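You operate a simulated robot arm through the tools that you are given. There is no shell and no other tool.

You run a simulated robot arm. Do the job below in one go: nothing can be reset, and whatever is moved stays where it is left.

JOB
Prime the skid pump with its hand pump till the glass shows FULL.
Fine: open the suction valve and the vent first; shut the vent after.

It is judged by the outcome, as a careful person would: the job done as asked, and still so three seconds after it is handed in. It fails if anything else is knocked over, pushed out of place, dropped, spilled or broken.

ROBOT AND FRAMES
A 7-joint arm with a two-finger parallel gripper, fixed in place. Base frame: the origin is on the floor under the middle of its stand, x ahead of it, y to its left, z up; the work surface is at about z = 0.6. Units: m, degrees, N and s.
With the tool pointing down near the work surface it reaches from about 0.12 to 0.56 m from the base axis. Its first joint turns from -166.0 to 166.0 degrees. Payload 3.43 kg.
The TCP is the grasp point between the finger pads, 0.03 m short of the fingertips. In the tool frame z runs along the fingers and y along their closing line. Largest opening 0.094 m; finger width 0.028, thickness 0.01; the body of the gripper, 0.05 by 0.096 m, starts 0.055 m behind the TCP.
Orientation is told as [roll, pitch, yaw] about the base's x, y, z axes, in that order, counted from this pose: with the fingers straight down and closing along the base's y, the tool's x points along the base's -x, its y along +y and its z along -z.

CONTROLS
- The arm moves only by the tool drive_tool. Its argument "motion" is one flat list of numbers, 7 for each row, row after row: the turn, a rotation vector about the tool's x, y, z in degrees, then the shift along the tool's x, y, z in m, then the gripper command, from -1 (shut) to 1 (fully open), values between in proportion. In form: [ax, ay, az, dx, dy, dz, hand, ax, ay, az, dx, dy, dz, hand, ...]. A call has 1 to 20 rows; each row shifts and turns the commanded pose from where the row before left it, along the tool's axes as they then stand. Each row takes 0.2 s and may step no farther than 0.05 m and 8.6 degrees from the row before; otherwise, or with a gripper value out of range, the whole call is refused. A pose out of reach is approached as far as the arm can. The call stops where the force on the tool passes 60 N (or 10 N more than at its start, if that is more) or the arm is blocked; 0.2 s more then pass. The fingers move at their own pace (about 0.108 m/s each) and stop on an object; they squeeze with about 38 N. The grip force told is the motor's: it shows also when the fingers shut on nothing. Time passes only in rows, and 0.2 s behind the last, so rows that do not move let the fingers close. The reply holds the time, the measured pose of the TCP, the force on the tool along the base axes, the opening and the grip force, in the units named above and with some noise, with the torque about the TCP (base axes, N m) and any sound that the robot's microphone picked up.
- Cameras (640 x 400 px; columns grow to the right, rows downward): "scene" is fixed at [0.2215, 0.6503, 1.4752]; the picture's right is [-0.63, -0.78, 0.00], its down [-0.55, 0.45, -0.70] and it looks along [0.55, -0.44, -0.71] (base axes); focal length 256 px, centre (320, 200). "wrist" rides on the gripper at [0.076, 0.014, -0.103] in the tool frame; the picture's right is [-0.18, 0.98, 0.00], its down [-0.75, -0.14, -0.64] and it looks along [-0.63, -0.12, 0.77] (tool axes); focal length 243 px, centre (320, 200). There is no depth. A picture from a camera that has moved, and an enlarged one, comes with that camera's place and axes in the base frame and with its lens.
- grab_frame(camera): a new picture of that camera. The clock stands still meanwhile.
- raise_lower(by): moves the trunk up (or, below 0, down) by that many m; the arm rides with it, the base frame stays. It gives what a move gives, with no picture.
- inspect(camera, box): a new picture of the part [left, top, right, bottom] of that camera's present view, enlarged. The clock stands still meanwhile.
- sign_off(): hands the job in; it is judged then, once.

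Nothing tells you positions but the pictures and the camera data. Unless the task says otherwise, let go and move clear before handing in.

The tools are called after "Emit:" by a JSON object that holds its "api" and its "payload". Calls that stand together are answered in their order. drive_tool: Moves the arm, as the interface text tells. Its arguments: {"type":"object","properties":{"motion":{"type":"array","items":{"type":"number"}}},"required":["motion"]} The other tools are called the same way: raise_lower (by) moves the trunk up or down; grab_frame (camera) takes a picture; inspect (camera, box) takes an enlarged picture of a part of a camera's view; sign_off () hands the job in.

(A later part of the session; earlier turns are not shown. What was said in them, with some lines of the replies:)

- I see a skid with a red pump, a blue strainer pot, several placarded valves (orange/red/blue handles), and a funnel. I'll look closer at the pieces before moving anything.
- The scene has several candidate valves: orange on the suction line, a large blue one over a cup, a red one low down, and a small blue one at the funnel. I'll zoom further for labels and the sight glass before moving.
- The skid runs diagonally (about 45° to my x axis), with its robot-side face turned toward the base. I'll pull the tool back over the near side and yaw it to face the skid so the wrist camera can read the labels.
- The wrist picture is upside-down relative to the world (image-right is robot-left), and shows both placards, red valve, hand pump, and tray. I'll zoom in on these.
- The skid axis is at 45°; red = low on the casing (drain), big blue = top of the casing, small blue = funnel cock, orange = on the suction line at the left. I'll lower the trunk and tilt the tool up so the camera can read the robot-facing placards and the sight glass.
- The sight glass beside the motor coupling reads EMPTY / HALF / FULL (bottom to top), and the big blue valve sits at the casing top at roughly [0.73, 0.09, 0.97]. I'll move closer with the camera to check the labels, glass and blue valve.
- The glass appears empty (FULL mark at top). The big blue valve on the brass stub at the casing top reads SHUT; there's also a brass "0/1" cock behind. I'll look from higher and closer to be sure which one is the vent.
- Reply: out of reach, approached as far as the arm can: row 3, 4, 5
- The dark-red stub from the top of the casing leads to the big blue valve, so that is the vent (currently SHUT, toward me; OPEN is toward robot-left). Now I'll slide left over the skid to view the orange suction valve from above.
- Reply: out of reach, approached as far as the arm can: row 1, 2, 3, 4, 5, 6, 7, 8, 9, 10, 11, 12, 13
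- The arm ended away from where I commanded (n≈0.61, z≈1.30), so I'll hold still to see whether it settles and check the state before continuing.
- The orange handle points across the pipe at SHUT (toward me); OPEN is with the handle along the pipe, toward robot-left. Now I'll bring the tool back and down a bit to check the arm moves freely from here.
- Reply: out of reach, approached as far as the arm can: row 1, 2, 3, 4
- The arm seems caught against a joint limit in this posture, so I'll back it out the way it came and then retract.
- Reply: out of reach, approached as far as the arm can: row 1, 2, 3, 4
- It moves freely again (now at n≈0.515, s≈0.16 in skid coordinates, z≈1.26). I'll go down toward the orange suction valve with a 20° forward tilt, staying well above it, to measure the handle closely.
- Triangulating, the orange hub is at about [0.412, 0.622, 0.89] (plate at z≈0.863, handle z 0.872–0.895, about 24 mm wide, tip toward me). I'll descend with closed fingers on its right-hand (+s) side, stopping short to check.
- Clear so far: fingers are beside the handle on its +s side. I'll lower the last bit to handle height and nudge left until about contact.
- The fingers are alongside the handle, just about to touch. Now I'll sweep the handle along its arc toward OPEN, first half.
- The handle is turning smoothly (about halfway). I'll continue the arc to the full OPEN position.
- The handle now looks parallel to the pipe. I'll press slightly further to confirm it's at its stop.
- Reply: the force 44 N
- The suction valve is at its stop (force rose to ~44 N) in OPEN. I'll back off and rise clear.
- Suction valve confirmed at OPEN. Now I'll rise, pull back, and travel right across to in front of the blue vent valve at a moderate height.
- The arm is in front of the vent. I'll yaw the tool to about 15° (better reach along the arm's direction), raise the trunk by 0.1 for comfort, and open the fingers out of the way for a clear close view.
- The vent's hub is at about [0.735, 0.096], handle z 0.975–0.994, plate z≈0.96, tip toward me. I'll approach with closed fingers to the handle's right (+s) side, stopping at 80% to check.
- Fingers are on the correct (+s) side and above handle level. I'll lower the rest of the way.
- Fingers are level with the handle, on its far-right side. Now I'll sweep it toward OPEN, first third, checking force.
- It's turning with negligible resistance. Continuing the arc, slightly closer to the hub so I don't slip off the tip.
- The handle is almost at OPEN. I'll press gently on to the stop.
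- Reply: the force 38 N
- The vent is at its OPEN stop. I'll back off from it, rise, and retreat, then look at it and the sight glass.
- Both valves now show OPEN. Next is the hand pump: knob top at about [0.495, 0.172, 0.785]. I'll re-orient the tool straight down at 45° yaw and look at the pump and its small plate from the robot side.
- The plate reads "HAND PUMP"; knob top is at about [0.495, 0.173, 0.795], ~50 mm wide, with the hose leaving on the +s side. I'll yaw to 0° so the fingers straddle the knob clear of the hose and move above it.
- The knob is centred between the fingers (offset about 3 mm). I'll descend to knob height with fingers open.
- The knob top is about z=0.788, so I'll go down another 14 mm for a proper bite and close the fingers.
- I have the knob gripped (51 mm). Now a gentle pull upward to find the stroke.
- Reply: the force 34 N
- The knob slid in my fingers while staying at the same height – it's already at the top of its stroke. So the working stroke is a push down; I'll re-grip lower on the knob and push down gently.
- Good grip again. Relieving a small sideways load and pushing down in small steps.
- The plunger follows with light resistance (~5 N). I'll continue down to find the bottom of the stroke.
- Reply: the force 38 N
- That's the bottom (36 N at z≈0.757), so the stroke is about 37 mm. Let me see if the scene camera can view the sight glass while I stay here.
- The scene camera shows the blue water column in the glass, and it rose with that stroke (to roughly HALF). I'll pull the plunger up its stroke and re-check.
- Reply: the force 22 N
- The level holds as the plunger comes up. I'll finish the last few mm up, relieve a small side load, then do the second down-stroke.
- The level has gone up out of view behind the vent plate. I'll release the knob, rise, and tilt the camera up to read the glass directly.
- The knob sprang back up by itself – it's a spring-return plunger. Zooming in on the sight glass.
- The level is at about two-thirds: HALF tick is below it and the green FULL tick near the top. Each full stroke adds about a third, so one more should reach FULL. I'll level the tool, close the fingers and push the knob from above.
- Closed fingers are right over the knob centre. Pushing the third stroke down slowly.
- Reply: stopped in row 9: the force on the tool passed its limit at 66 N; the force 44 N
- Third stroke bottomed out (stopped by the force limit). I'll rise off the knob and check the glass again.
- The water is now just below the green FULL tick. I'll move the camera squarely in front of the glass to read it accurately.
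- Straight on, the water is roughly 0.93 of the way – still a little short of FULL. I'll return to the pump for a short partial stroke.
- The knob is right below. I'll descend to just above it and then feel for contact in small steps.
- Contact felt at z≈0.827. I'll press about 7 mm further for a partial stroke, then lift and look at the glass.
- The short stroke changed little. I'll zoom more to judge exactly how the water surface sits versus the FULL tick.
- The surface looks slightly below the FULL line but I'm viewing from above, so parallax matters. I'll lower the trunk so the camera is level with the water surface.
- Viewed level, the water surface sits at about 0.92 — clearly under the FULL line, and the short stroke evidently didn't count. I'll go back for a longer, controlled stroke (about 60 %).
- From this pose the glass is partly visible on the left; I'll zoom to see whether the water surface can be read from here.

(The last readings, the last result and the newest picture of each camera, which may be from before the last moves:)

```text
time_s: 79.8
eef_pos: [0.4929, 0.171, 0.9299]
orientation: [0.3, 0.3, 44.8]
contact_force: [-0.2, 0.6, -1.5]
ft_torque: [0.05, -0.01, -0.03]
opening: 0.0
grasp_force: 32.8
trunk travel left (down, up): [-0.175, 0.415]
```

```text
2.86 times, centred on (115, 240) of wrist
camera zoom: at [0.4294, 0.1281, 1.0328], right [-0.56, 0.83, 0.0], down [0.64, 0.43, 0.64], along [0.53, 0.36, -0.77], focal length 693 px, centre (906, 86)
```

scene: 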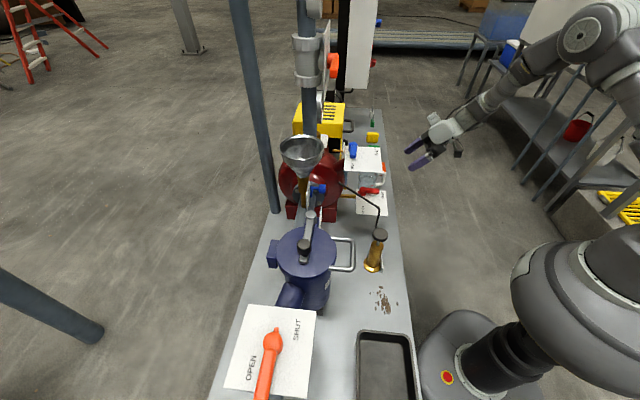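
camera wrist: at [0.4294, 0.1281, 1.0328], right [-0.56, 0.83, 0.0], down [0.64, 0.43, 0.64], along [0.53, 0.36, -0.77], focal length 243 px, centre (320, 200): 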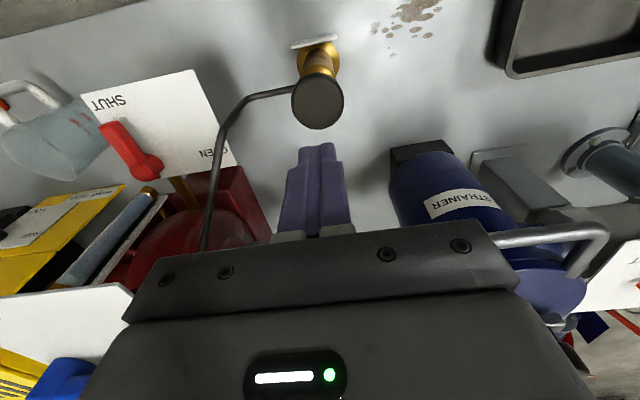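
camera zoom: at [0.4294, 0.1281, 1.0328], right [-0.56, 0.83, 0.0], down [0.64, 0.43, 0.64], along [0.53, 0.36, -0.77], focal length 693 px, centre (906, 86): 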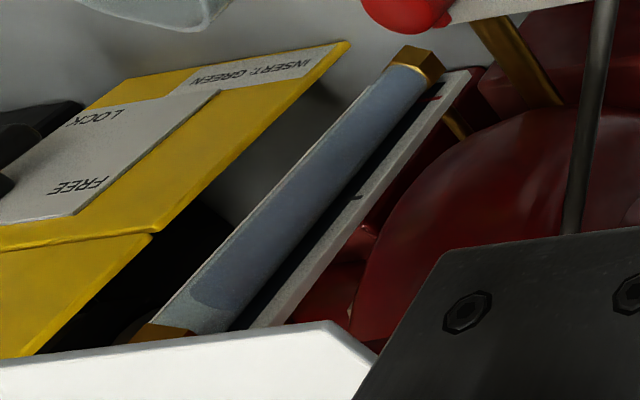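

The water surface is readable from above the pump, so I can check here after each push. Now a ~60 % stroke, then back up to look.

Emit:
{"api": "drive_tool", "payload": {"motion": [0, 0, 0, 0, 0, 0.03, -1, 0, 0, 0, 0, 0, 0.03, -1, 0, 0, 0, 0, 0, 0.03, -1, 0, 0, 0, 0, 0, 0.01, -1, 0, 0, 0, 0, 0, 0.0065, -1, 0, 0, 0, 0, 0, 0.0065, -1, 0, 0, 0, 0, 0, 0.0065, -1, 0, 0, 0, 0, 0, 0.0065, -1]}}

Emit:
{"api": "drive_tool", "payload": {"motion": [0, 0, 0, 0, 0, -0.036, -1, 0, 0, 0, 0, 0, -0.03, -1, 0, 0, 0, 0, 0, -0.03, -1, 0, 0, 0, 0, 0, -0.03, -1]}}

Emit:
{"api": "inspect", "payload": {"camera": "wrist", "box": [40, 170, 190, 310]}}

```text
time_s: 81.7
eef_pos: [0.4929, 0.1729, 0.8032]
orientation: [0.1, 0.1, 44.9]
contact_force: [-0.8, -4.5, 5.1]
ft_torque: [-0.12, 0.03, -0.03]
opening: 0.0001
grasp_force: 33.3
trunk travel left (down, up): [-0.175, 0.415]
```

```text
time_s: 82.7
eef_pos: [0.4905, 0.1709, 0.9286]
orientation: [0.2, 0.2, 44.8]
contact_force: [0.2, -1.1, 0.7]
ft_torque: [0.0, 0.05, 0.02]
opening: 0.0003
grasp_force: 32.9
trunk travel left (down, up): [-0.175, 0.415]
```

```text
2.86 times, centred on (115, 240) of wrist
camera zoom: at [0.4273, 0.1287, 1.0309], right [-0.56, 0.83, 0.0], down [0.64, 0.43, 0.64], along [0.53, 0.36, -0.77], focal length 693 px, centre (906, 86)
```

zoom: 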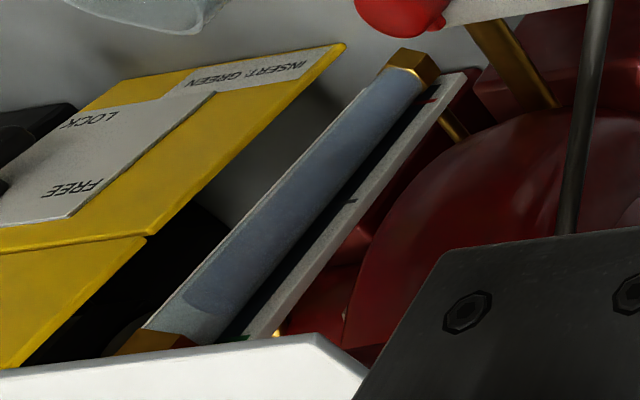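

No change from a 64 % push – it seems only (nearly) full strokes count. I'll step deeper: push ~85 % this time and check again.

Emit:
{"api": "drive_tool", "payload": {"motion": [0, 0, 0, 0, 0, 0.03, -1, 0, 0, 0, 0, 0, 0.03, -1, 0, 0, 0, 0, 0, 0.03, -1, 0, 0, 0, 0, 0, 0.01, -1, 0, 0, 0, 0, 0, 0.007, -1, 0, 0, 0, 0, 0, 0.007, -1, 0, 0, 0, 0, 0, 0.007, -1, 0, 0, 0, 0, 0, 0.007, -1, 0, 0, 0, 0, 0, 0.006, -1]}}

Emit:
{"api": "drive_tool", "payload": {"motion": [0, 0, 0, 0, 0, -0.037, -1, 0, 0, 0, 0, 0, -0.035, -1, 0, 0, 0, 0, 0, -0.03, -1, 0, 0, 0, 0, 0, -0.03, -1]}}

Emit:
{"api": "inspect", "payload": {"camera": "wrist", "box": [40, 170, 190, 310]}}

```text
time_s: 84.7
eef_pos: [0.4922, 0.1719, 0.7947]
orientation: [0.0, 0.1, 44.9]
contact_force: [3.7, 1.9, 7.0]
ft_torque: [0.06, -0.13, 0.0]
opening: 0.0
grasp_force: 33.1
trunk travel left (down, up): [-0.175, 0.415]
```

```text
time_s: 85.7
eef_pos: [0.493, 0.1721, 0.9274]
orientation: [0.3, 0.2, 44.9]
contact_force: [-0.7, 0.9, -0.4]
ft_torque: [0.0, -0.03, 0.03]
opening: 0.0
grasp_force: 33.0
trunk travel left (down, up): [-0.175, 0.415]
```

```text
2.86 times, centred on (115, 240) of wrist
camera zoom: at [0.428, 0.129, 1.03], right [-0.56, 0.83, 0.0], down [0.64, 0.43, 0.64], along [0.53, 0.36, -0.77], focal length 693 px, centre (906, 86)
```

zoom: 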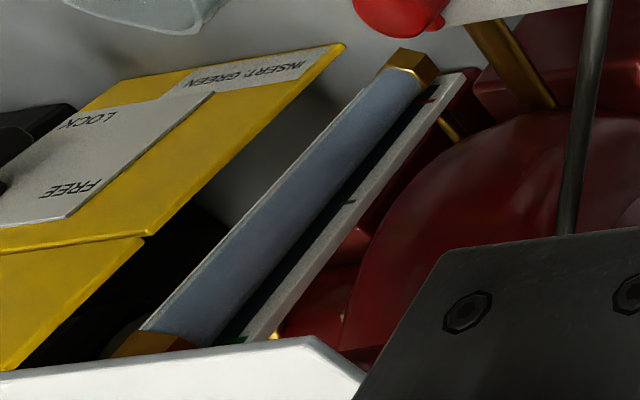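

That stroke counted: the blue column now fills the glass right up to the top fitting. Next I'll move back in front of the vent, verify the glass on the way, and shut the vent.

Emit:
{"api": "drive_tool", "payload": {"motion": [0, 0, 0, 0, 0, -0.05, 1, 0, 0, 0, 0, 0, -0.05, 1, 0, 0, 7.5, 0, 0, 0, 1, 0, 0, 7.5, 0, 0, 0, 1, 0, 0, 7.5, 0, 0, 0, 1, 0, 0, 7.5, 0, 0, 0, 1, 0, -6.67, 0, 0, 0, 0, 1, 0, -6.67, 0, 0, 0, 0, 1, 0, -6.67, 0, 0, 0, 0, 1, 0, 0, 0, -0.0192, -0.0327, -0.0125, 1, 0, 0, 0, -0.0192, -0.0327, -0.0125, 1, 0, 0, 0, -0.0192, -0.0327, -0.0125, 1, 0, 0, 0, -0.0192, -0.0327, -0.0125, 1]}}

Emit:
{"api": "grab_frame", "payload": {"camera": "wrist"}}

Emit:
{"api": "grab_frame", "payload": {"camera": "scene"}}

```text
time_s: 88.5
eef_pos: [0.579, 0.0587, 1.1001]
orientation: [0.2, -19.7, 14.6]
contact_force: [0.2, -0.5, -0.7]
ft_torque: [0.01, 0.03, 0.03]
opening: 0.094
grasp_force: 0.0
trunk travel left (down, up): [-0.175, 0.415]
```

```text
taken
camera wrist: at [0.473, 0.0452, 1.1715], right [-0.09, 0.99, 0.07], down [0.51, -0.01, 0.86], along [0.85, 0.11, -0.51], focal length 243 px, centre (320, 200)
```

wrist: 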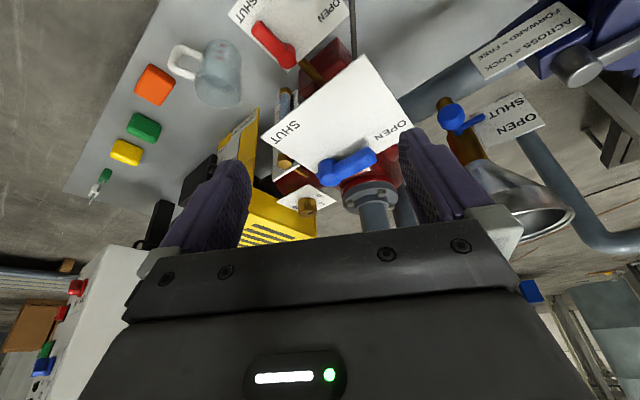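

```text
taken
```

scene: 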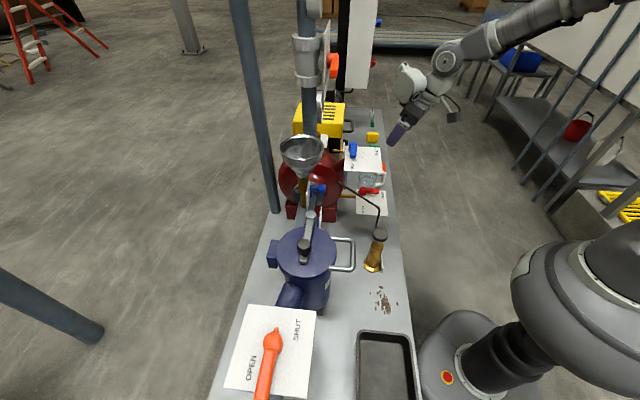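

Emit:
{"api": "inspect", "payload": {"camera": "wrist", "box": [255, 60, 425, 220]}}

Emit:
{"api": "inspect", "payload": {"camera": "scene", "box": [320, 130, 400, 200]}}

```text
2.50 times, centred on (340, 140) of wrist
camera zoom: at [0.473, 0.0452, 1.1715], right [-0.09, 0.99, 0.07], down [0.51, -0.01, 0.86], along [0.85, 0.11, -0.51], focal length 606 px, centre (270, 350)
```

zoom: 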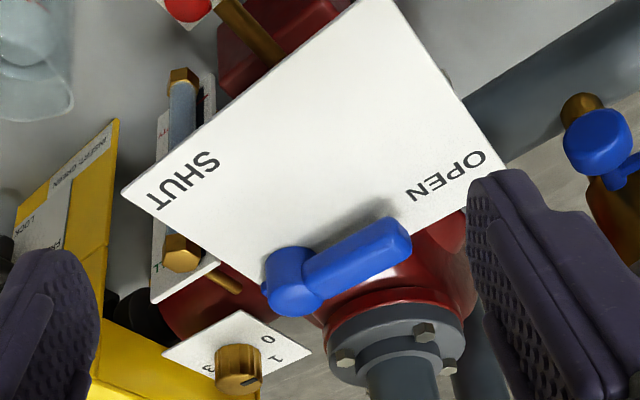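

```text
5.71 times, centred on (360, 165) of scene
camera zoom: at [0.2215, 0.6503, 1.4752], right [-0.63, -0.78, 0.0], down [-0.55, 0.45, -0.7], along [0.55, -0.44, -0.71], focal length 1465 px, centre (91, 400)
```

zoom: 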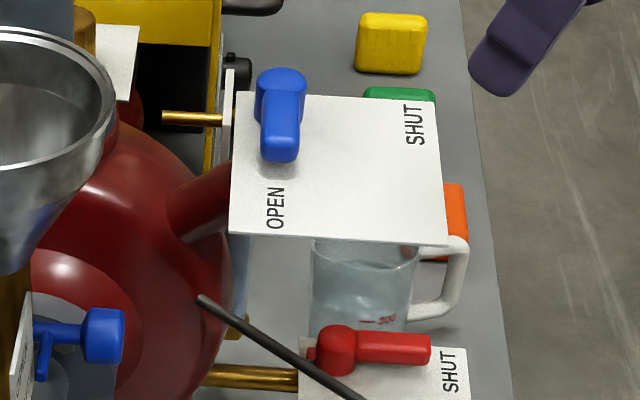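

No spill anywhere; the handle points to OPEN. To shut it I need to push its far side back toward me, so I'll bring closed fingers over to the far side of the handle, staying above it first.

Emit:
{"api": "drive_tool", "payload": {"motion": [0, 0, 0, 0, 0, 0, -1, 0, 0, 0, 0, 0, 0, -1, 0, 0, 0, -0.0271, 0.0119, 0.0182, -1, 0, 0, 0, -0.0271, 0.0119, 0.0182, -1, 0, 0, 0, -0.0271, 0.0119, 0.0182, -1, 0, 0, 0, -0.0271, 0.0119, 0.0182, -1, 0, 0, 0, -0.0271, 0.0119, 0.0182, -1]}}

Emit:
{"api": "grab_frame", "payload": {"camera": "wrist"}}

Emit:
{"api": "inspect", "payload": {"camera": "scene", "box": [300, 90, 420, 180]}}

```text
time_s: 90.2
eef_pos: [0.7065, 0.1518, 1.0625]
orientation: [-0.3, -19.7, 15.3]
contact_force: [-79.1, -25.1, -8.4]
ft_torque: [4.02, -13.01, 2.99]
opening: 0.0001
grasp_force: 32.9
trunk travel left (down, up): [-0.175, 0.415]
stopped in row 7: the force on the tool passed its limit at 77 N (the readings are from after the stop); the commanded pose is now the measured one
```

```text
taken
camera wrist: at [0.6003, 0.1392, 1.1345], right [-0.09, 0.99, 0.06], down [0.51, -0.01, 0.86], along [0.85, 0.11, -0.51], focal length 243 px, centre (320, 200)
```

wrist: 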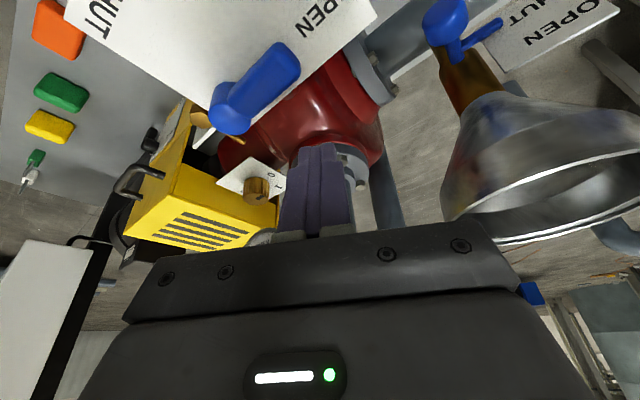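

```text
4.44 times, centred on (360, 135) of scene
camera zoom: at [0.2215, 0.6503, 1.4752], right [-0.63, -0.78, 0.0], down [-0.55, 0.45, -0.7], along [0.55, -0.44, -0.71], focal length 1139 px, centre (142, 489)
```

zoom: 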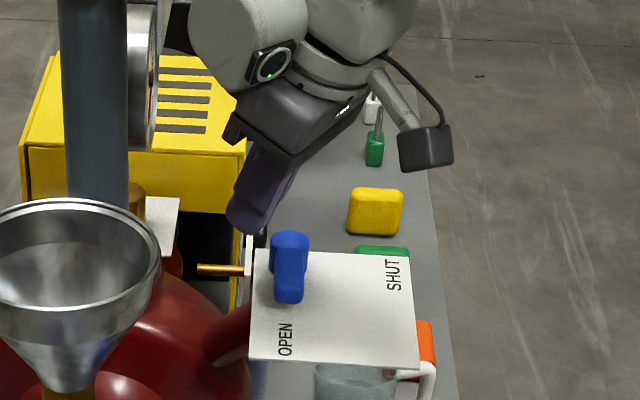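

My wrist housing touched something up high (force ~80 N with a big torque, so well above the fingertips – the discharge pipe's fittings). I'm backing off at once and checking for damage.

Emit:
{"api": "drive_tool", "payload": {"motion": [0, 0, 0, 0.014, -0.006, -0.009, -1, 0, 0, 0, 0.027, -0.012, -0.018, -1, 0, 0, 0, 0.027, -0.012, -0.018, -1]}}

Emit:
{"api": "grab_frame", "payload": {"camera": "scene"}}

Emit:
{"api": "inspect", "payload": {"camera": "scene", "box": [280, 0, 400, 150]}}

Emit:
{"api": "grab_frame", "payload": {"camera": "wrist"}}

```text
time_s: 91.0
eef_pos: [0.6477, 0.1094, 1.0773]
orientation: [0.0, -19.5, 15.1]
contact_force: [-0.1, 0.1, 0.4]
ft_torque: [0.01, -0.02, 0.0]
opening: 0.0
grasp_force: 32.7
trunk travel left (down, up): [-0.175, 0.415]
```

```text
taken
```

scene: 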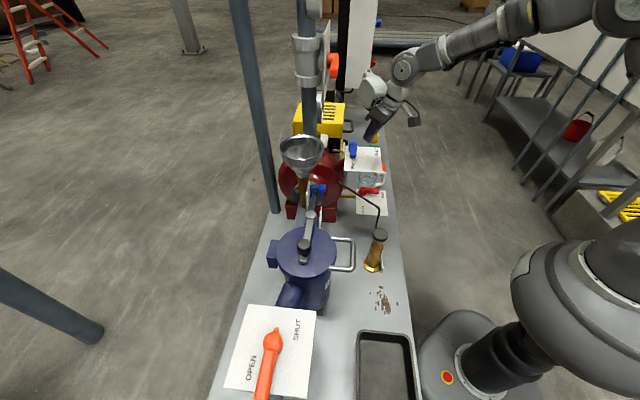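

```text
2.67 times, centred on (340, 75) of scene
camera zoom: at [0.2215, 0.6503, 1.4752], right [-0.63, -0.78, 0.0], down [-0.55, 0.45, -0.7], along [0.55, -0.44, -0.71], focal length 684 px, centre (267, 533)
```

zoom: 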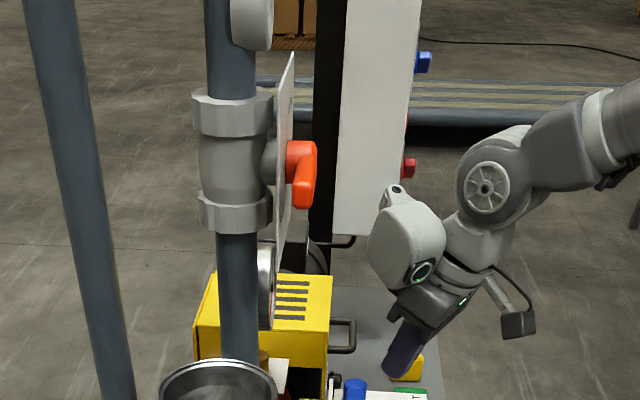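

```text
taken
camera wrist: at [0.5412, 0.0961, 1.1492], right [-0.09, 0.99, 0.06], down [0.51, -0.01, 0.86], along [0.85, 0.11, -0.51], focal length 243 px, centre (320, 200)
```

wrist: 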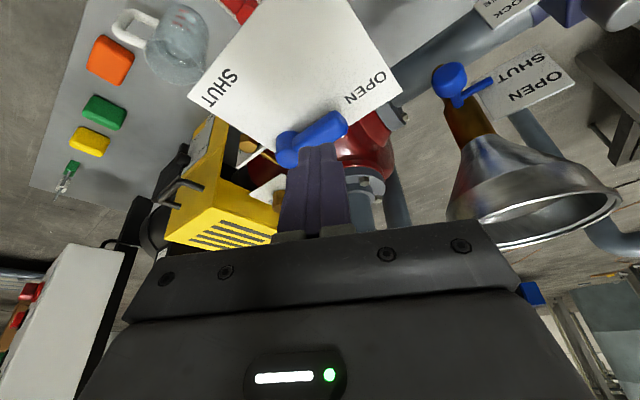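

Emit:
{"api": "inspect", "payload": {"camera": "scene", "box": [280, 0, 400, 75]}}

Emit:
{"api": "inspect", "payload": {"camera": "scene", "box": [280, 70, 400, 145]}}

```text
5.33 times, centred on (340, 38) of scene
camera zoom: at [0.2215, 0.6503, 1.4752], right [-0.63, -0.78, 0.0], down [-0.55, 0.45, -0.7], along [0.55, -0.44, -0.71], focal length 1367 px, centre (213, 1067)
```

zoom: 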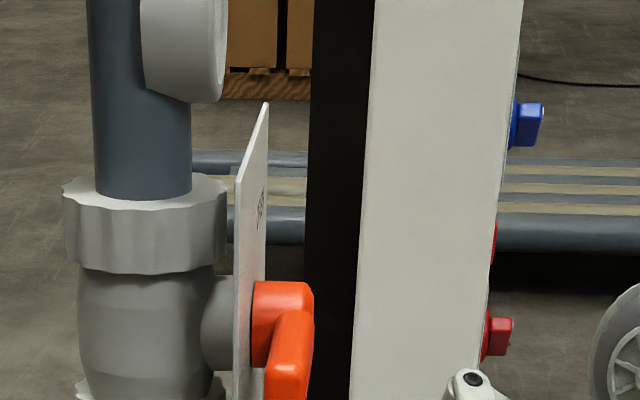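

```text
5.33 times, centred on (340, 108) of scene
camera zoom: at [0.2215, 0.6503, 1.4752], right [-0.63, -0.78, 0.0], down [-0.55, 0.45, -0.7], along [0.55, -0.44, -0.71], focal length 1367 px, centre (213, 693)
```

zoom: 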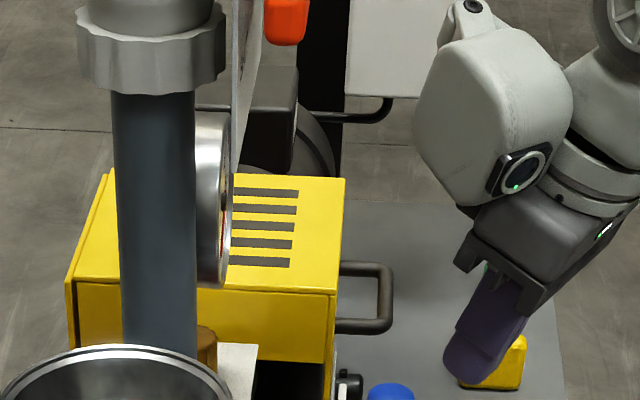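

Everything up there looks identical to before (discharge lever, plate, gauge unmoved), so the touch did no harm. The wrist bulge met the discharge-valve plate; tilting the tool 40° and yawing to 45° will keep the wrist well back, so I'll re-orient here first.

Emit:
{"api": "drive_tool", "payload": {"motion": [-2.5, 0, -7.07, 0, 0, 0, -1, -2.5, 0, -7.07, 0, 0, 0, -1, -2.5, 0, -7.07, 0, 0, 0, -1, -2.5, 0, -7.07, 0, 0, 0, -1, 0, -6.83, 0, 0, 0, 0, -1, 0, -6.83, 0, 0, 0, 0, -1, 0, -6.83, 0, 0, 0, 0, -1]}}

Emit:
{"api": "grab_frame", "payload": {"camera": "wrist"}}

Emit:
{"api": "inspect", "payload": {"camera": "scene", "box": [280, 0, 480, 180]}}

```text
time_s: 92.5
eef_pos: [0.6505, 0.107, 1.0779]
orientation: [-0.1, -40.1, 45.1]
contact_force: [0.7, -0.5, -0.1]
ft_torque: [0.01, 0.0, -0.03]
opening: 0.0002
grasp_force: 32.9
trunk travel left (down, up): [-0.175, 0.415]
```

```text
taken
camera wrist: at [0.5505, 0.0301, 1.1083], right [-0.6, 0.79, 0.12], down [0.21, 0.02, 0.98], along [0.77, 0.61, -0.18], focal length 243 px, centre (320, 200)
```

wrist: 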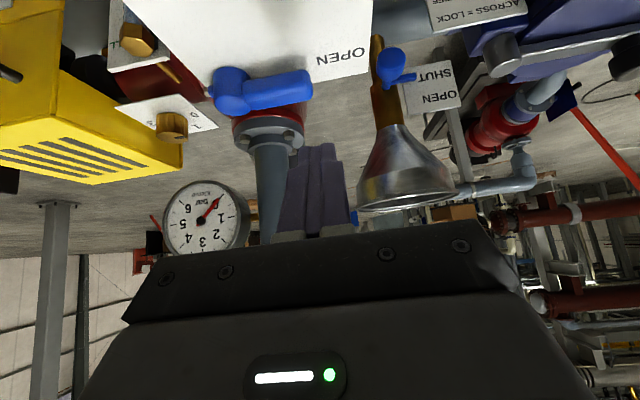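

```text
2.22 times, centred on (380, 90) of scene
camera zoom: at [0.2215, 0.6503, 1.4752], right [-0.63, -0.78, 0.0], down [-0.55, 0.45, -0.7], along [0.55, -0.44, -0.71], focal length 570 px, centre (187, 444)
```

zoom: 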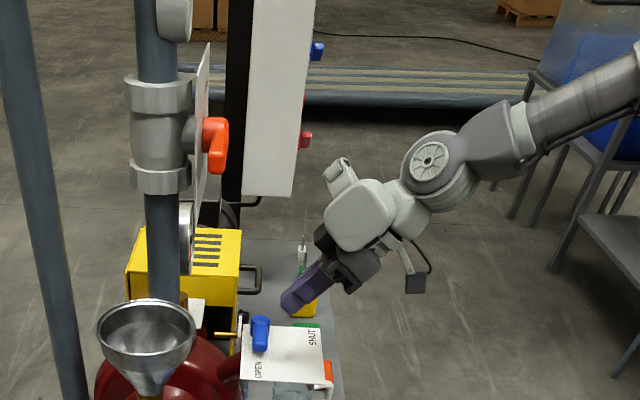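

Good clear view, and the wrist is now well back from the discharge plate. I'll pass over the handle at a safe height to its far side.

Emit:
{"api": "drive_tool", "payload": {"motion": [0, 0, 0, -0.0171, -0.0042, 0.0222, -1, 0, 0, 0, -0.0171, -0.0042, 0.0222, -1, 0, 0, 0, -0.0171, -0.0043, 0.0222, -1]}}

Emit:
{"api": "grab_frame", "payload": {"camera": "wrist"}}

Emit:
{"api": "inspect", "payload": {"camera": "scene", "box": [290, 40, 430, 180]}}

```text
time_s: 93.3
eef_pos: [0.7148, 0.1552, 1.0589]
orientation: [-0.1, -39.8, 45.0]
contact_force: [-0.7, -0.2, 0.6]
ft_torque: [0.02, 0.01, 0.0]
opening: 0.0001
grasp_force: 32.8
trunk travel left (down, up): [-0.175, 0.415]
```

```text
taken
camera wrist: at [0.617, 0.0778, 1.0883], right [-0.59, 0.8, 0.12], down [0.22, 0.02, 0.98], along [0.77, 0.61, -0.18], focal length 243 px, centre (320, 200)
```

wrist: 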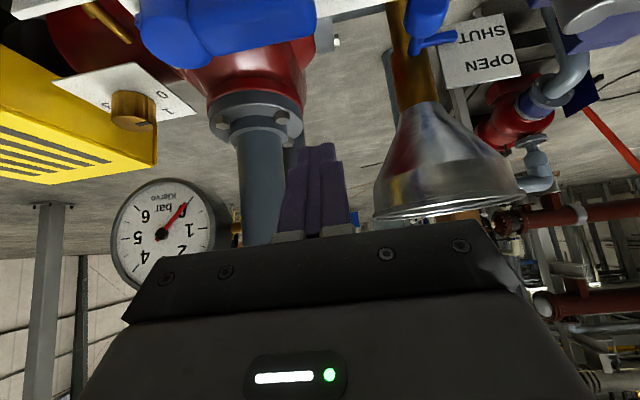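

```text
2.86 times, centred on (360, 110) of scene
camera zoom: at [0.2215, 0.6503, 1.4752], right [-0.63, -0.78, 0.0], down [-0.55, 0.45, -0.7], along [0.55, -0.44, -0.71], focal length 732 px, centre (206, 457)
```

zoom: 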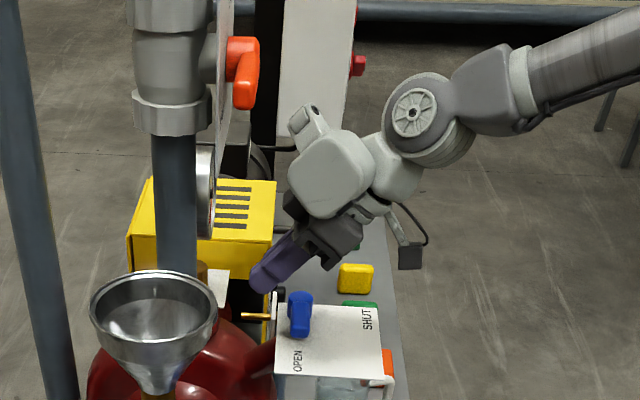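

Fingertips are beyond the handle with the wrist clear of the orange lever. Descending to handle level on the far side.

Emit:
{"api": "drive_tool", "payload": {"motion": [0, 0, 0, 0.0126, 0, 0.0151, -1, 0, 0, 0, 0.0126, 0, 0.0151, -1, 0, 0, 0, 0.0127, 0, 0.015, -1]}}

Emit:
{"api": "grab_frame", "payload": {"camera": "wrist"}}

Emit:
{"api": "inspect", "payload": {"camera": "scene", "box": [300, 80, 400, 180]}}

```text
time_s: 94.2
eef_pos: [0.7142, 0.1564, 1.0011]
orientation: [0.0, -40.0, 45.1]
contact_force: [0.4, 0.1, 0.3]
ft_torque: [0.0, 0.03, 0.02]
opening: 0.0
grasp_force: 33.1
trunk travel left (down, up): [-0.175, 0.415]
```

```text
taken
camera wrist: at [0.6158, 0.0791, 1.0308], right [-0.59, 0.8, 0.12], down [0.22, 0.02, 0.98], along [0.77, 0.61, -0.18], focal length 243 px, centre (320, 200)
```

wrist: 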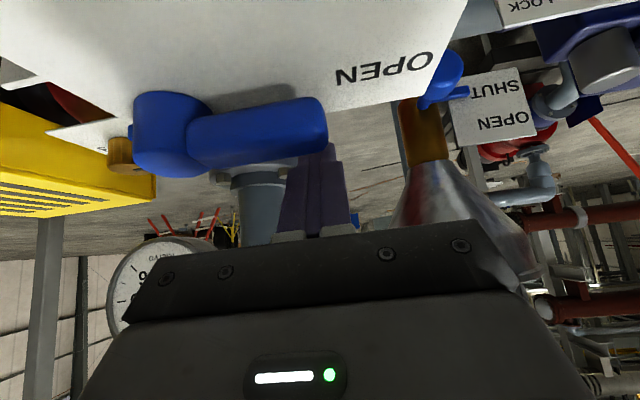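

```text
4.00 times, centred on (350, 130) of scene
camera zoom: at [0.2215, 0.6503, 1.4752], right [-0.63, -0.78, 0.0], down [-0.55, 0.45, -0.7], along [0.55, -0.44, -0.71], focal length 1025 px, centre (200, 480)
```

zoom: 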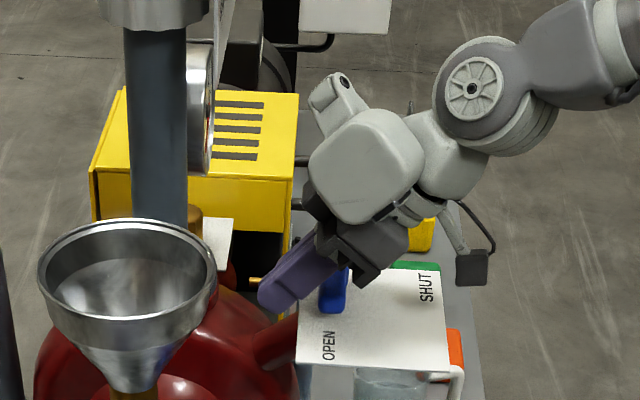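

The fingertip is on the far side at handle height (just over the tip end). I'll slide 8 mm toward the hub, then pull the handle toward me through the first half of its arc.

Emit:
{"api": "drive_tool", "payload": {"motion": [0, 0, 0, 0, -0.0085, 0, -1, 0, 0, 0, 0.009, 0, -0.0076, -1, 0, 0, 0, 0.0042, 0.0027, -0.0036, -1, 0, 0, 0, 0.0042, 0.0027, -0.0035, -1, 0, 0, 0, 0.005, 0.0012, -0.0042, -1, 0, 0, 0, 0.005, 0.0011, -0.0042, -1]}}

Emit:
{"api": "grab_frame", "payload": {"camera": "wrist"}}

Emit:
{"api": "inspect", "payload": {"camera": "scene", "box": [300, 80, 400, 180]}}

```text
time_s: 95.5
eef_pos: [0.6902, 0.1307, 1.0009]
orientation: [0.1, -39.8, 45.0]
contact_force: [0.9, 0.3, 0.3]
ft_torque: [-0.04, 0.0, -0.01]
opening: 0.0
grasp_force: 32.9
trunk travel left (down, up): [-0.175, 0.415]
```

```text
taken
camera wrist: at [0.5919, 0.0542, 1.0308], right [-0.59, 0.8, 0.12], down [0.22, 0.02, 0.98], along [0.77, 0.61, -0.18], focal length 243 px, centre (320, 200)
```

wrist: 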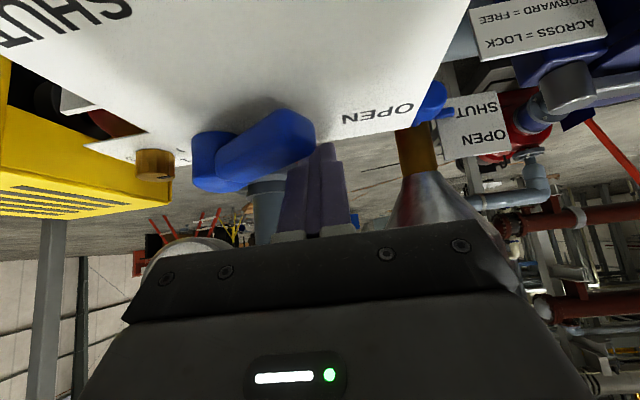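

```text
4.00 times, centred on (350, 130) of scene
camera zoom: at [0.2215, 0.6503, 1.4752], right [-0.63, -0.78, 0.0], down [-0.55, 0.45, -0.7], along [0.55, -0.44, -0.71], focal length 1025 px, centre (200, 480)
```

zoom: 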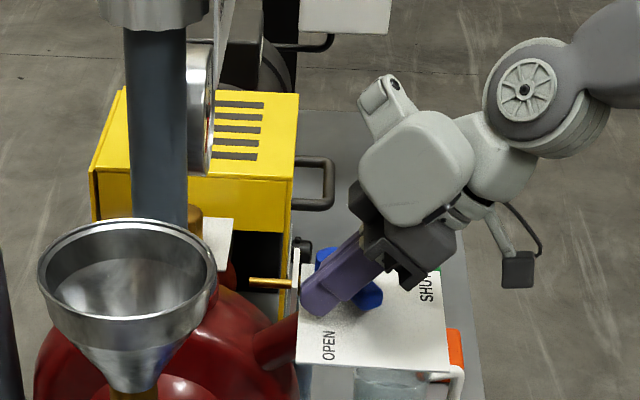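

The handle is following. Continuing through the middle of the arc.

Emit:
{"api": "drive_tool", "payload": {"motion": [0, 0, 0, 0.0057, -0.0007, -0.0048, -1, 0, 0, 0, 0.0056, -0.0007, -0.0047, -1, 0, 0, 0, 0.0053, -0.0031, -0.0045, -1, 0, 0, 0, 0.0053, -0.0032, -0.0044, -1, 0, 0, 0, 0.0045, -0.0053, -0.0038, -1, 0, 0, 0, 0.0045, -0.0054, -0.0037, -1]}}

Emit:
{"api": "grab_frame", "payload": {"camera": "wrist"}}

Emit:
{"api": "inspect", "payload": {"camera": "scene", "box": [300, 80, 400, 180]}}

```text
time_s: 97.0
eef_pos: [0.677, 0.0898, 1.0]
orientation: [0.0, -39.8, 45.0]
contact_force: [0.9, -0.5, -0.2]
ft_torque: [0.0, 0.0, 0.03]
opening: 0.0001
grasp_force: 32.9
trunk travel left (down, up): [-0.175, 0.415]
```

```text
taken
camera wrist: at [0.5783, 0.0126, 1.0305], right [-0.6, 0.79, 0.12], down [0.22, 0.02, 0.98], along [0.77, 0.61, -0.18], focal length 243 px, centre (320, 200)
```

wrist: 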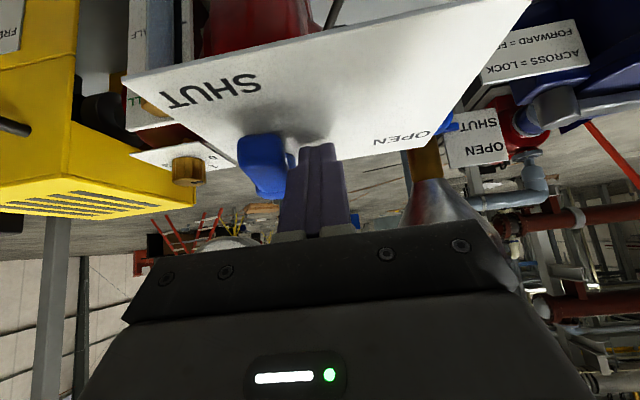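

```text
4.00 times, centred on (350, 130) of scene
camera zoom: at [0.2215, 0.6503, 1.4752], right [-0.63, -0.78, 0.0], down [-0.55, 0.45, -0.7], along [0.55, -0.44, -0.71], focal length 1025 px, centre (200, 480)
```

zoom: 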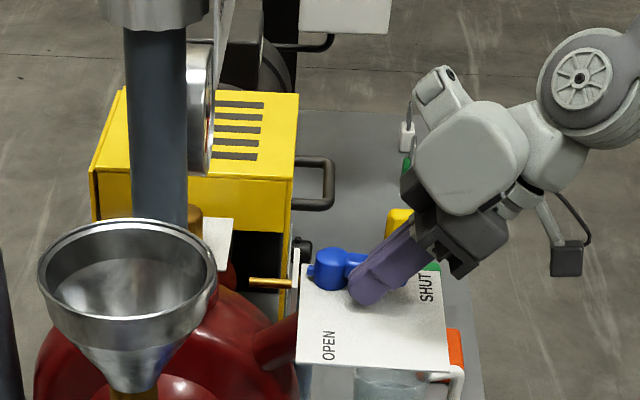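

Nearly at SHUT. Pushing the last few degrees to the stop.

Emit:
{"api": "drive_tool", "payload": {"motion": [0, 0, 0, 0.0039, -0.0067, -0.0033, -1, 0, 0, 0, 0.0039, -0.0066, -0.0033, -1, 0, 0, 0, 0.0005, -0.003, -0.0004, -1, 0, 0, 0, 0.0005, -0.003, -0.0004, -1]}}

Emit:
{"api": "grab_frame", "payload": {"camera": "wrist"}}

Emit:
{"api": "inspect", "payload": {"camera": "scene", "box": [300, 80, 400, 180]}}

```text
time_s: 98.0
eef_pos: [0.6787, 0.0748, 1.0012]
orientation: [0.2, -39.8, 45.2]
contact_force: [-19.1, 35.3, -6.3]
ft_torque: [0.37, 0.19, -0.21]
opening: 0.0001
grasp_force: 32.8
trunk travel left (down, up): [-0.175, 0.415]
```

```text
taken
camera wrist: at [0.5807, -0.0031, 1.0321], right [-0.6, 0.79, 0.12], down [0.22, 0.02, 0.97], along [0.77, 0.61, -0.19], focal length 243 px, centre (320, 200)
```

wrist: 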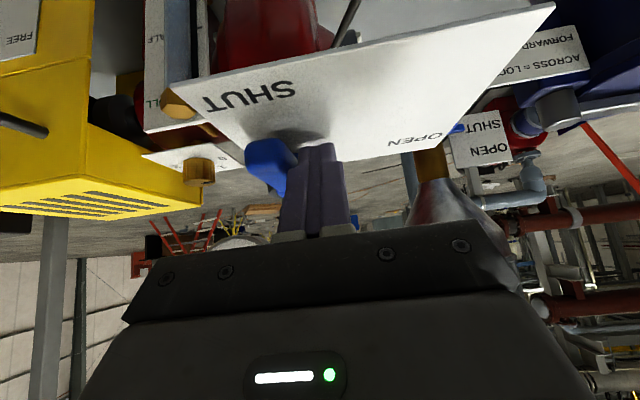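

```text
4.00 times, centred on (350, 130) of scene
camera zoom: at [0.2215, 0.6503, 1.4752], right [-0.63, -0.78, 0.0], down [-0.55, 0.45, -0.7], along [0.55, -0.44, -0.71], focal length 1025 px, centre (200, 480)
```

zoom: 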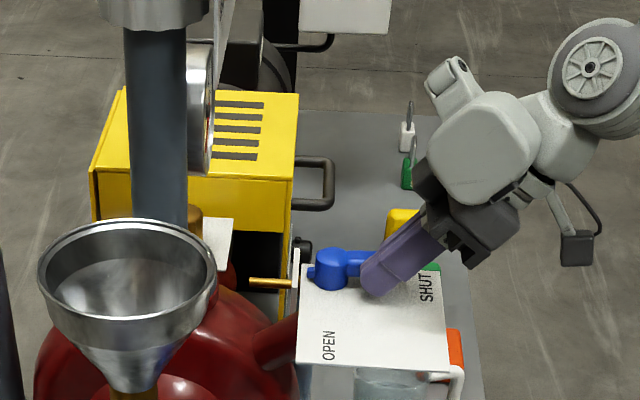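

The vent is at its SHUT stop (40 N against it). Backing off to the side, then up and away.

Emit:
{"api": "drive_tool", "payload": {"motion": [0, 0, 0, 0, 0.01, 0, -1, 0, 0, 0, 0, 0.012, 0, -1, 0, 0, 0, -0.0214, 0, -0.0255, -1, 0, 0, 0, -0.0214, 0, -0.0255, -1, 0, 0, 0, -0.0214, 0, -0.0255, -1, 0, 0, 0, 0.0287, 0, -0.0241, -1, 0, 0, 0, 0.0287, 0, -0.0241, -1, 0, 0, 0, 0.0287, 0, -0.0241, -1, 0, 0, 0, 0.0287, 0, -0.0241, -1]}}

Emit:
{"api": "grab_frame", "payload": {"camera": "wrist"}}

Emit:
{"api": "grab_frame", "payload": {"camera": "scene"}}

Emit:
{"api": "inspect", "payload": {"camera": "scene", "box": [320, 130, 400, 200]}}

```text
time_s: 100.0
eef_pos: [0.5608, -0.0269, 1.1019]
orientation: [0.0, -40.1, 45.1]
contact_force: [-0.2, 0.3, 0.2]
ft_torque: [-0.03, -0.01, 0.01]
opening: 0.0
grasp_force: 32.5
trunk travel left (down, up): [-0.175, 0.415]
```

```text
taken
camera wrist: at [0.4621, -0.1039, 1.1317], right [-0.6, 0.79, 0.12], down [0.22, 0.02, 0.98], along [0.77, 0.61, -0.18], focal length 243 px, centre (320, 200)
```

wrist: 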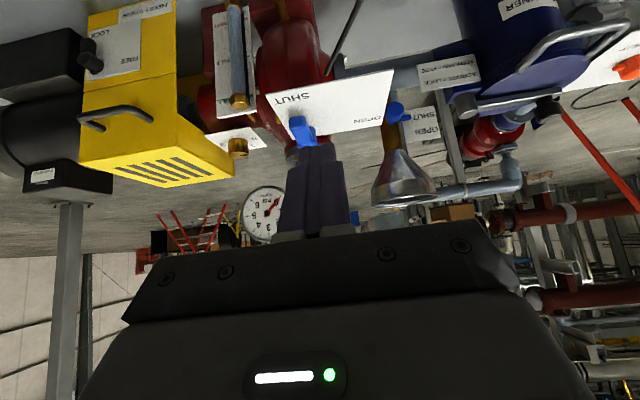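

```text
taken
```

scene: 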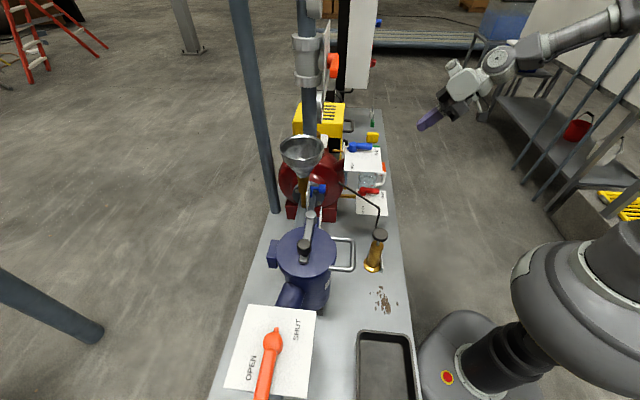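

```text
5.71 times, centred on (360, 165) of scene
camera zoom: at [0.2215, 0.6503, 1.4752], right [-0.63, -0.78, 0.0], down [-0.55, 0.45, -0.7], along [0.55, -0.44, -0.71], focal length 1465 px, centre (91, 400)
```

zoom: 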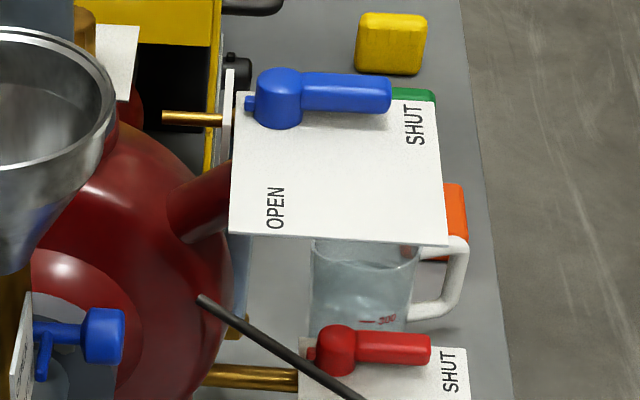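

The vent handle is back at SHUT, suction at OPEN, nothing else looks changed. Now verifying the glass level.

Emit:
{"api": "inspect", "payload": {"camera": "wrist", "box": [195, 0, 285, 130]}}

Emit:
{"api": "inspect", "payload": {"camera": "wrist", "box": [210, 60, 270, 120]}}

```text
3.08 times, centred on (240, 65) of wrist
camera zoom: at [0.4621, -0.1039, 1.1317], right [-0.6, 0.79, 0.12], down [0.22, 0.02, 0.98], along [0.77, 0.61, -0.18], focal length 746 px, centre (566, 615)
```

zoom: 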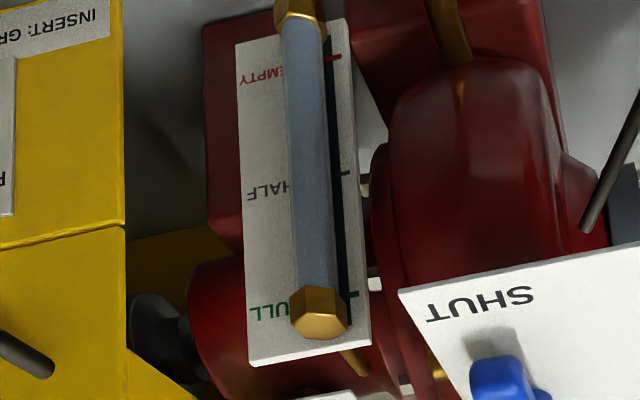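

```text
6.67 times, centred on (240, 90) of wrist
camera zoom: at [0.4621, -0.1039, 1.1317], right [-0.6, 0.79, 0.12], down [0.22, 0.02, 0.98], along [0.77, 0.61, -0.18], focal length 1618 px, centre (853, 933)
```

zoom: 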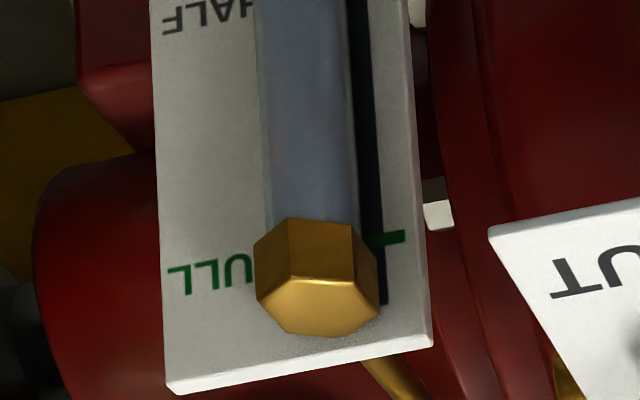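

The column is blue right to the top fitting from this angle. For certainty I'll lower to the same head-on viewpoint I used before and compare with the FULL tick.

Emit:
{"api": "drive_tool", "payload": {"motion": [0, 0, 0, 0.0261, -0.0161, 0.0236, 1, 0, 0, 0, 0.0261, -0.0161, 0.0236, 1, 0, 0, 0, 0.0261, -0.0161, 0.0236, 1, 0, 0, 0, 0.0261, -0.0161, 0.0236, 1, 0, 0, 0, 0.0261, -0.0161, 0.0236, 1, 0, -8, 0, 0, 0, 0, 1, 0, -8, 0, 0, 0, 0, 1]}}

Emit:
{"api": "raise_lower", "payload": {"by": -0.048}}

Emit:
{"api": "grab_frame", "payload": {"camera": "wrist"}}

Emit:
{"api": "inspect", "payload": {"camera": "wrist", "box": [265, 90, 335, 200]}}

Emit:
{"api": "inspect", "payload": {"camera": "wrist", "box": [285, 150, 320, 190]}}

```text
time_s: 101.5
eef_pos: [0.5985, -0.0985, 0.9272]
orientation: [0.0, -56.0, 45.1]
contact_force: [-0.1, -0.5, 0.2]
ft_torque: [-0.02, 0.01, 0.0]
opening: 0.0938
grasp_force: 0.0
trunk travel left (down, up): [-0.175, 0.415]
```

```text
time_s: 102.5
eef_pos: [0.5982, -0.0995, 0.8788]
orientation: [0.1, -56.0, 44.9]
contact_force: [0.7, -0.1, -0.5]
ft_torque: [0.0, -0.02, 0.04]
opening: 0.0939
grasp_force: 0.0
trunk travel left (down, up): [-0.127, 0.463]
```

```text
taken
camera wrist: at [0.4978, -0.178, 0.8731], right [-0.62, 0.77, 0.15], down [0.02, -0.18, 0.98], along [0.78, 0.62, 0.09], focal length 243 px, centre (320, 200)
```

wrist: 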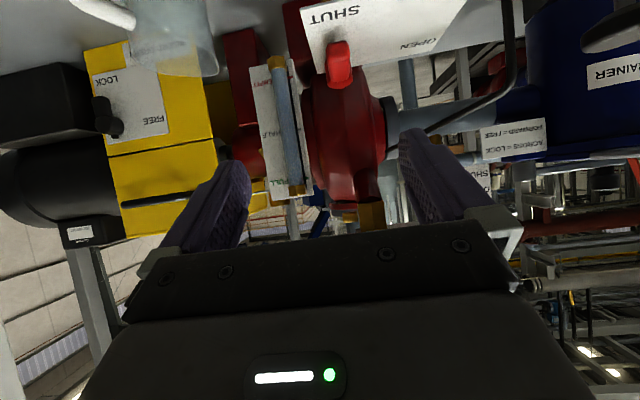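

```text
3.64 times, centred on (300, 145) of wrist
camera zoom: at [0.4978, -0.178, 0.8731], right [-0.62, 0.77, 0.15], down [0.02, -0.18, 0.98], along [0.78, 0.62, 0.09], focal length 882 px, centre (393, 400)
```

zoom: 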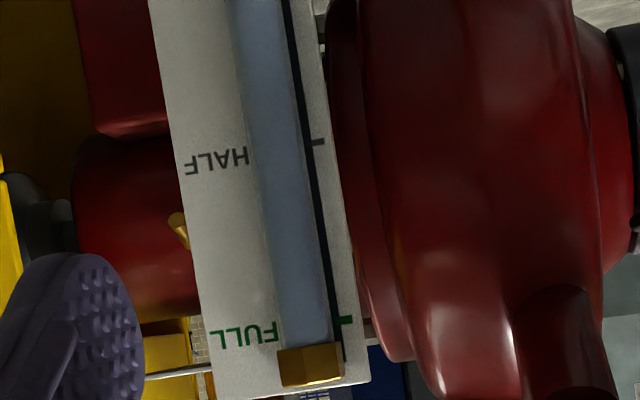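

```text
10.00 times, centred on (302, 170) of wrist
camera zoom: at [0.4978, -0.178, 0.8731], right [-0.62, 0.77, 0.15], down [0.02, -0.18, 0.98], along [0.78, 0.62, 0.09], focal length 2426 px, centre (495, 500)
```

zoom: 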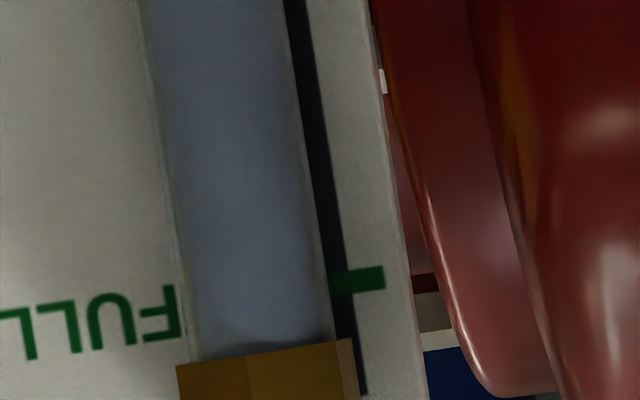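

The water is now up past the green FULL tick, to the top of the glass. I'll raise the arm clear and do a last overall check.

Emit:
{"api": "raise_lower", "payload": {"by": 0.15}}

Emit:
{"api": "drive_tool", "payload": {"motion": [0, 8, 0, 0, 0, 0, 1, 0, 8, 0, 0, 0, 0, 1, 0, 8, 0, 0, 0, 0, 1, 0, 0, 0, 0.02, 0, -0.007, 1, 0, 0, 0, 0.02, 0, -0.007, 1]}}

Emit:
{"api": "grab_frame", "payload": {"camera": "scene"}}

Emit:
{"api": "grab_frame", "payload": {"camera": "wrist"}}

Emit:
{"api": "inspect", "payload": {"camera": "scene", "box": [250, 100, 420, 280]}}

Emit:
{"api": "inspect", "payload": {"camera": "scene", "box": [210, 270, 418, 400]}}

```text
time_s: 104.2
eef_pos: [0.5979, -0.0983, 1.0287]
orientation: [0.0, -56.0, 45.0]
contact_force: [0.0, 0.1, 0.5]
ft_torque: [0.05, -0.04, 0.02]
opening: 0.0942
grasp_force: 0.0
trunk travel left (down, up): [-0.277, 0.313]
```

```text
time_s: 105.4
eef_pos: [0.5675, -0.127, 1.019]
orientation: [0.1, -31.9, 45.0]
contact_force: [0.1, -0.3, 0.8]
ft_torque: [0.01, 0.02, -0.02]
opening: 0.094
grasp_force: 0.0
trunk travel left (down, up): [-0.277, 0.313]
```

```text
taken
```

scene: 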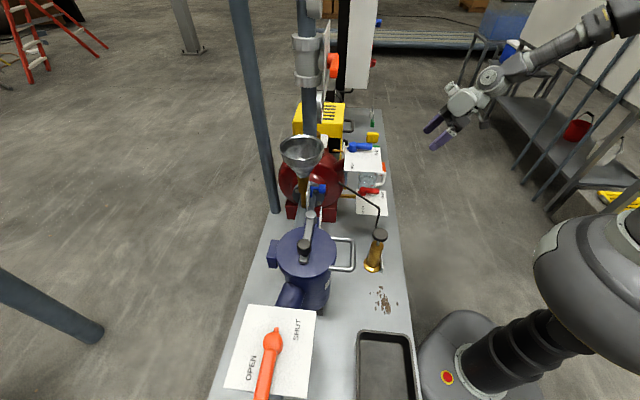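

```text
taken
camera wrist: at [0.4747, -0.2007, 1.0662], right [-0.58, 0.81, 0.1], down [0.31, 0.11, 0.94], along [0.75, 0.58, -0.32], focal length 243 px, centre (320, 200)
```

wrist: 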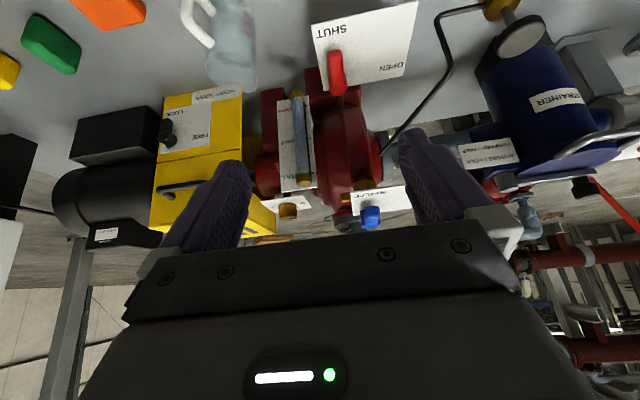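

```text
2.22 times, centred on (335, 190) of scene
camera zoom: at [0.2215, 0.6503, 1.4752], right [-0.63, -0.78, 0.0], down [-0.55, 0.45, -0.7], along [0.55, -0.44, -0.71], focal length 570 px, centre (287, 222)
```

zoom: 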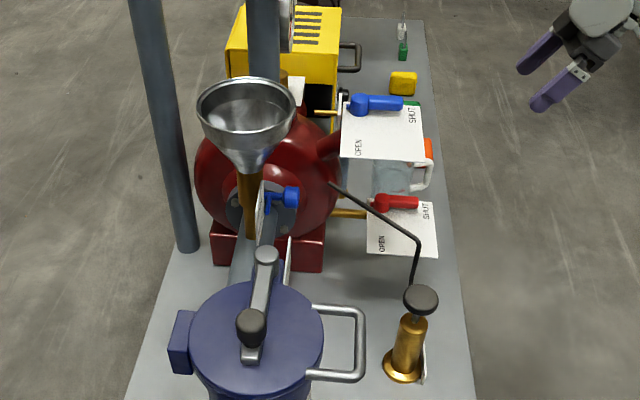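

```text
3.08 times, centred on (314, 335) of scene
camera zoom: at [0.2215, 0.6503, 1.4752], right [-0.63, -0.78, 0.0], down [-0.55, 0.45, -0.7], along [0.55, -0.44, -0.71], focal length 789 px, centre (338, -215)
```

zoom: 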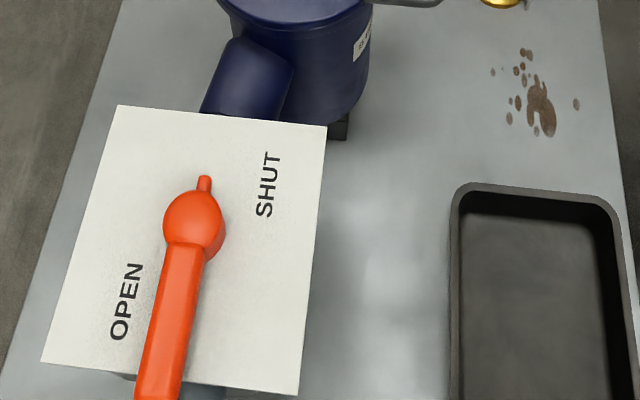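

Suction valve is OPEN, the vent is SHUT again, the glass is at FULL, nothing is spilled or displaced, and the arm is clear. Handing the job in.

Emit:
{"api": "sign_off", "payload": {}}

```text
The job is handed in.
```

The pump is primed and the job is handed in. The sight glass reads FULL, with the water just past the green tick and up to the top fitting.

- **Suction valve:** opened first and left at OPEN.
- **Vent:** opened before pumping, then turned back to its SHUT stop once the glass was full.
- **Hand pump:** four effective strokes. After three, the level was about 0.92 of the way up. Two shorter pushes didn't change it, and a push of about 85% brought it to FULL.
- **Contact with the discharge pipe:** while reaching for the vent to shut it, my wrist pressed against the discharge-pipe fittings at about 80 N. I backed off straight away. The discharge lever, its plate and the gauge looked the same before and after.

In the final pictures nothing was spilled or out of place. The arm is clear of the skid and holding nothing.
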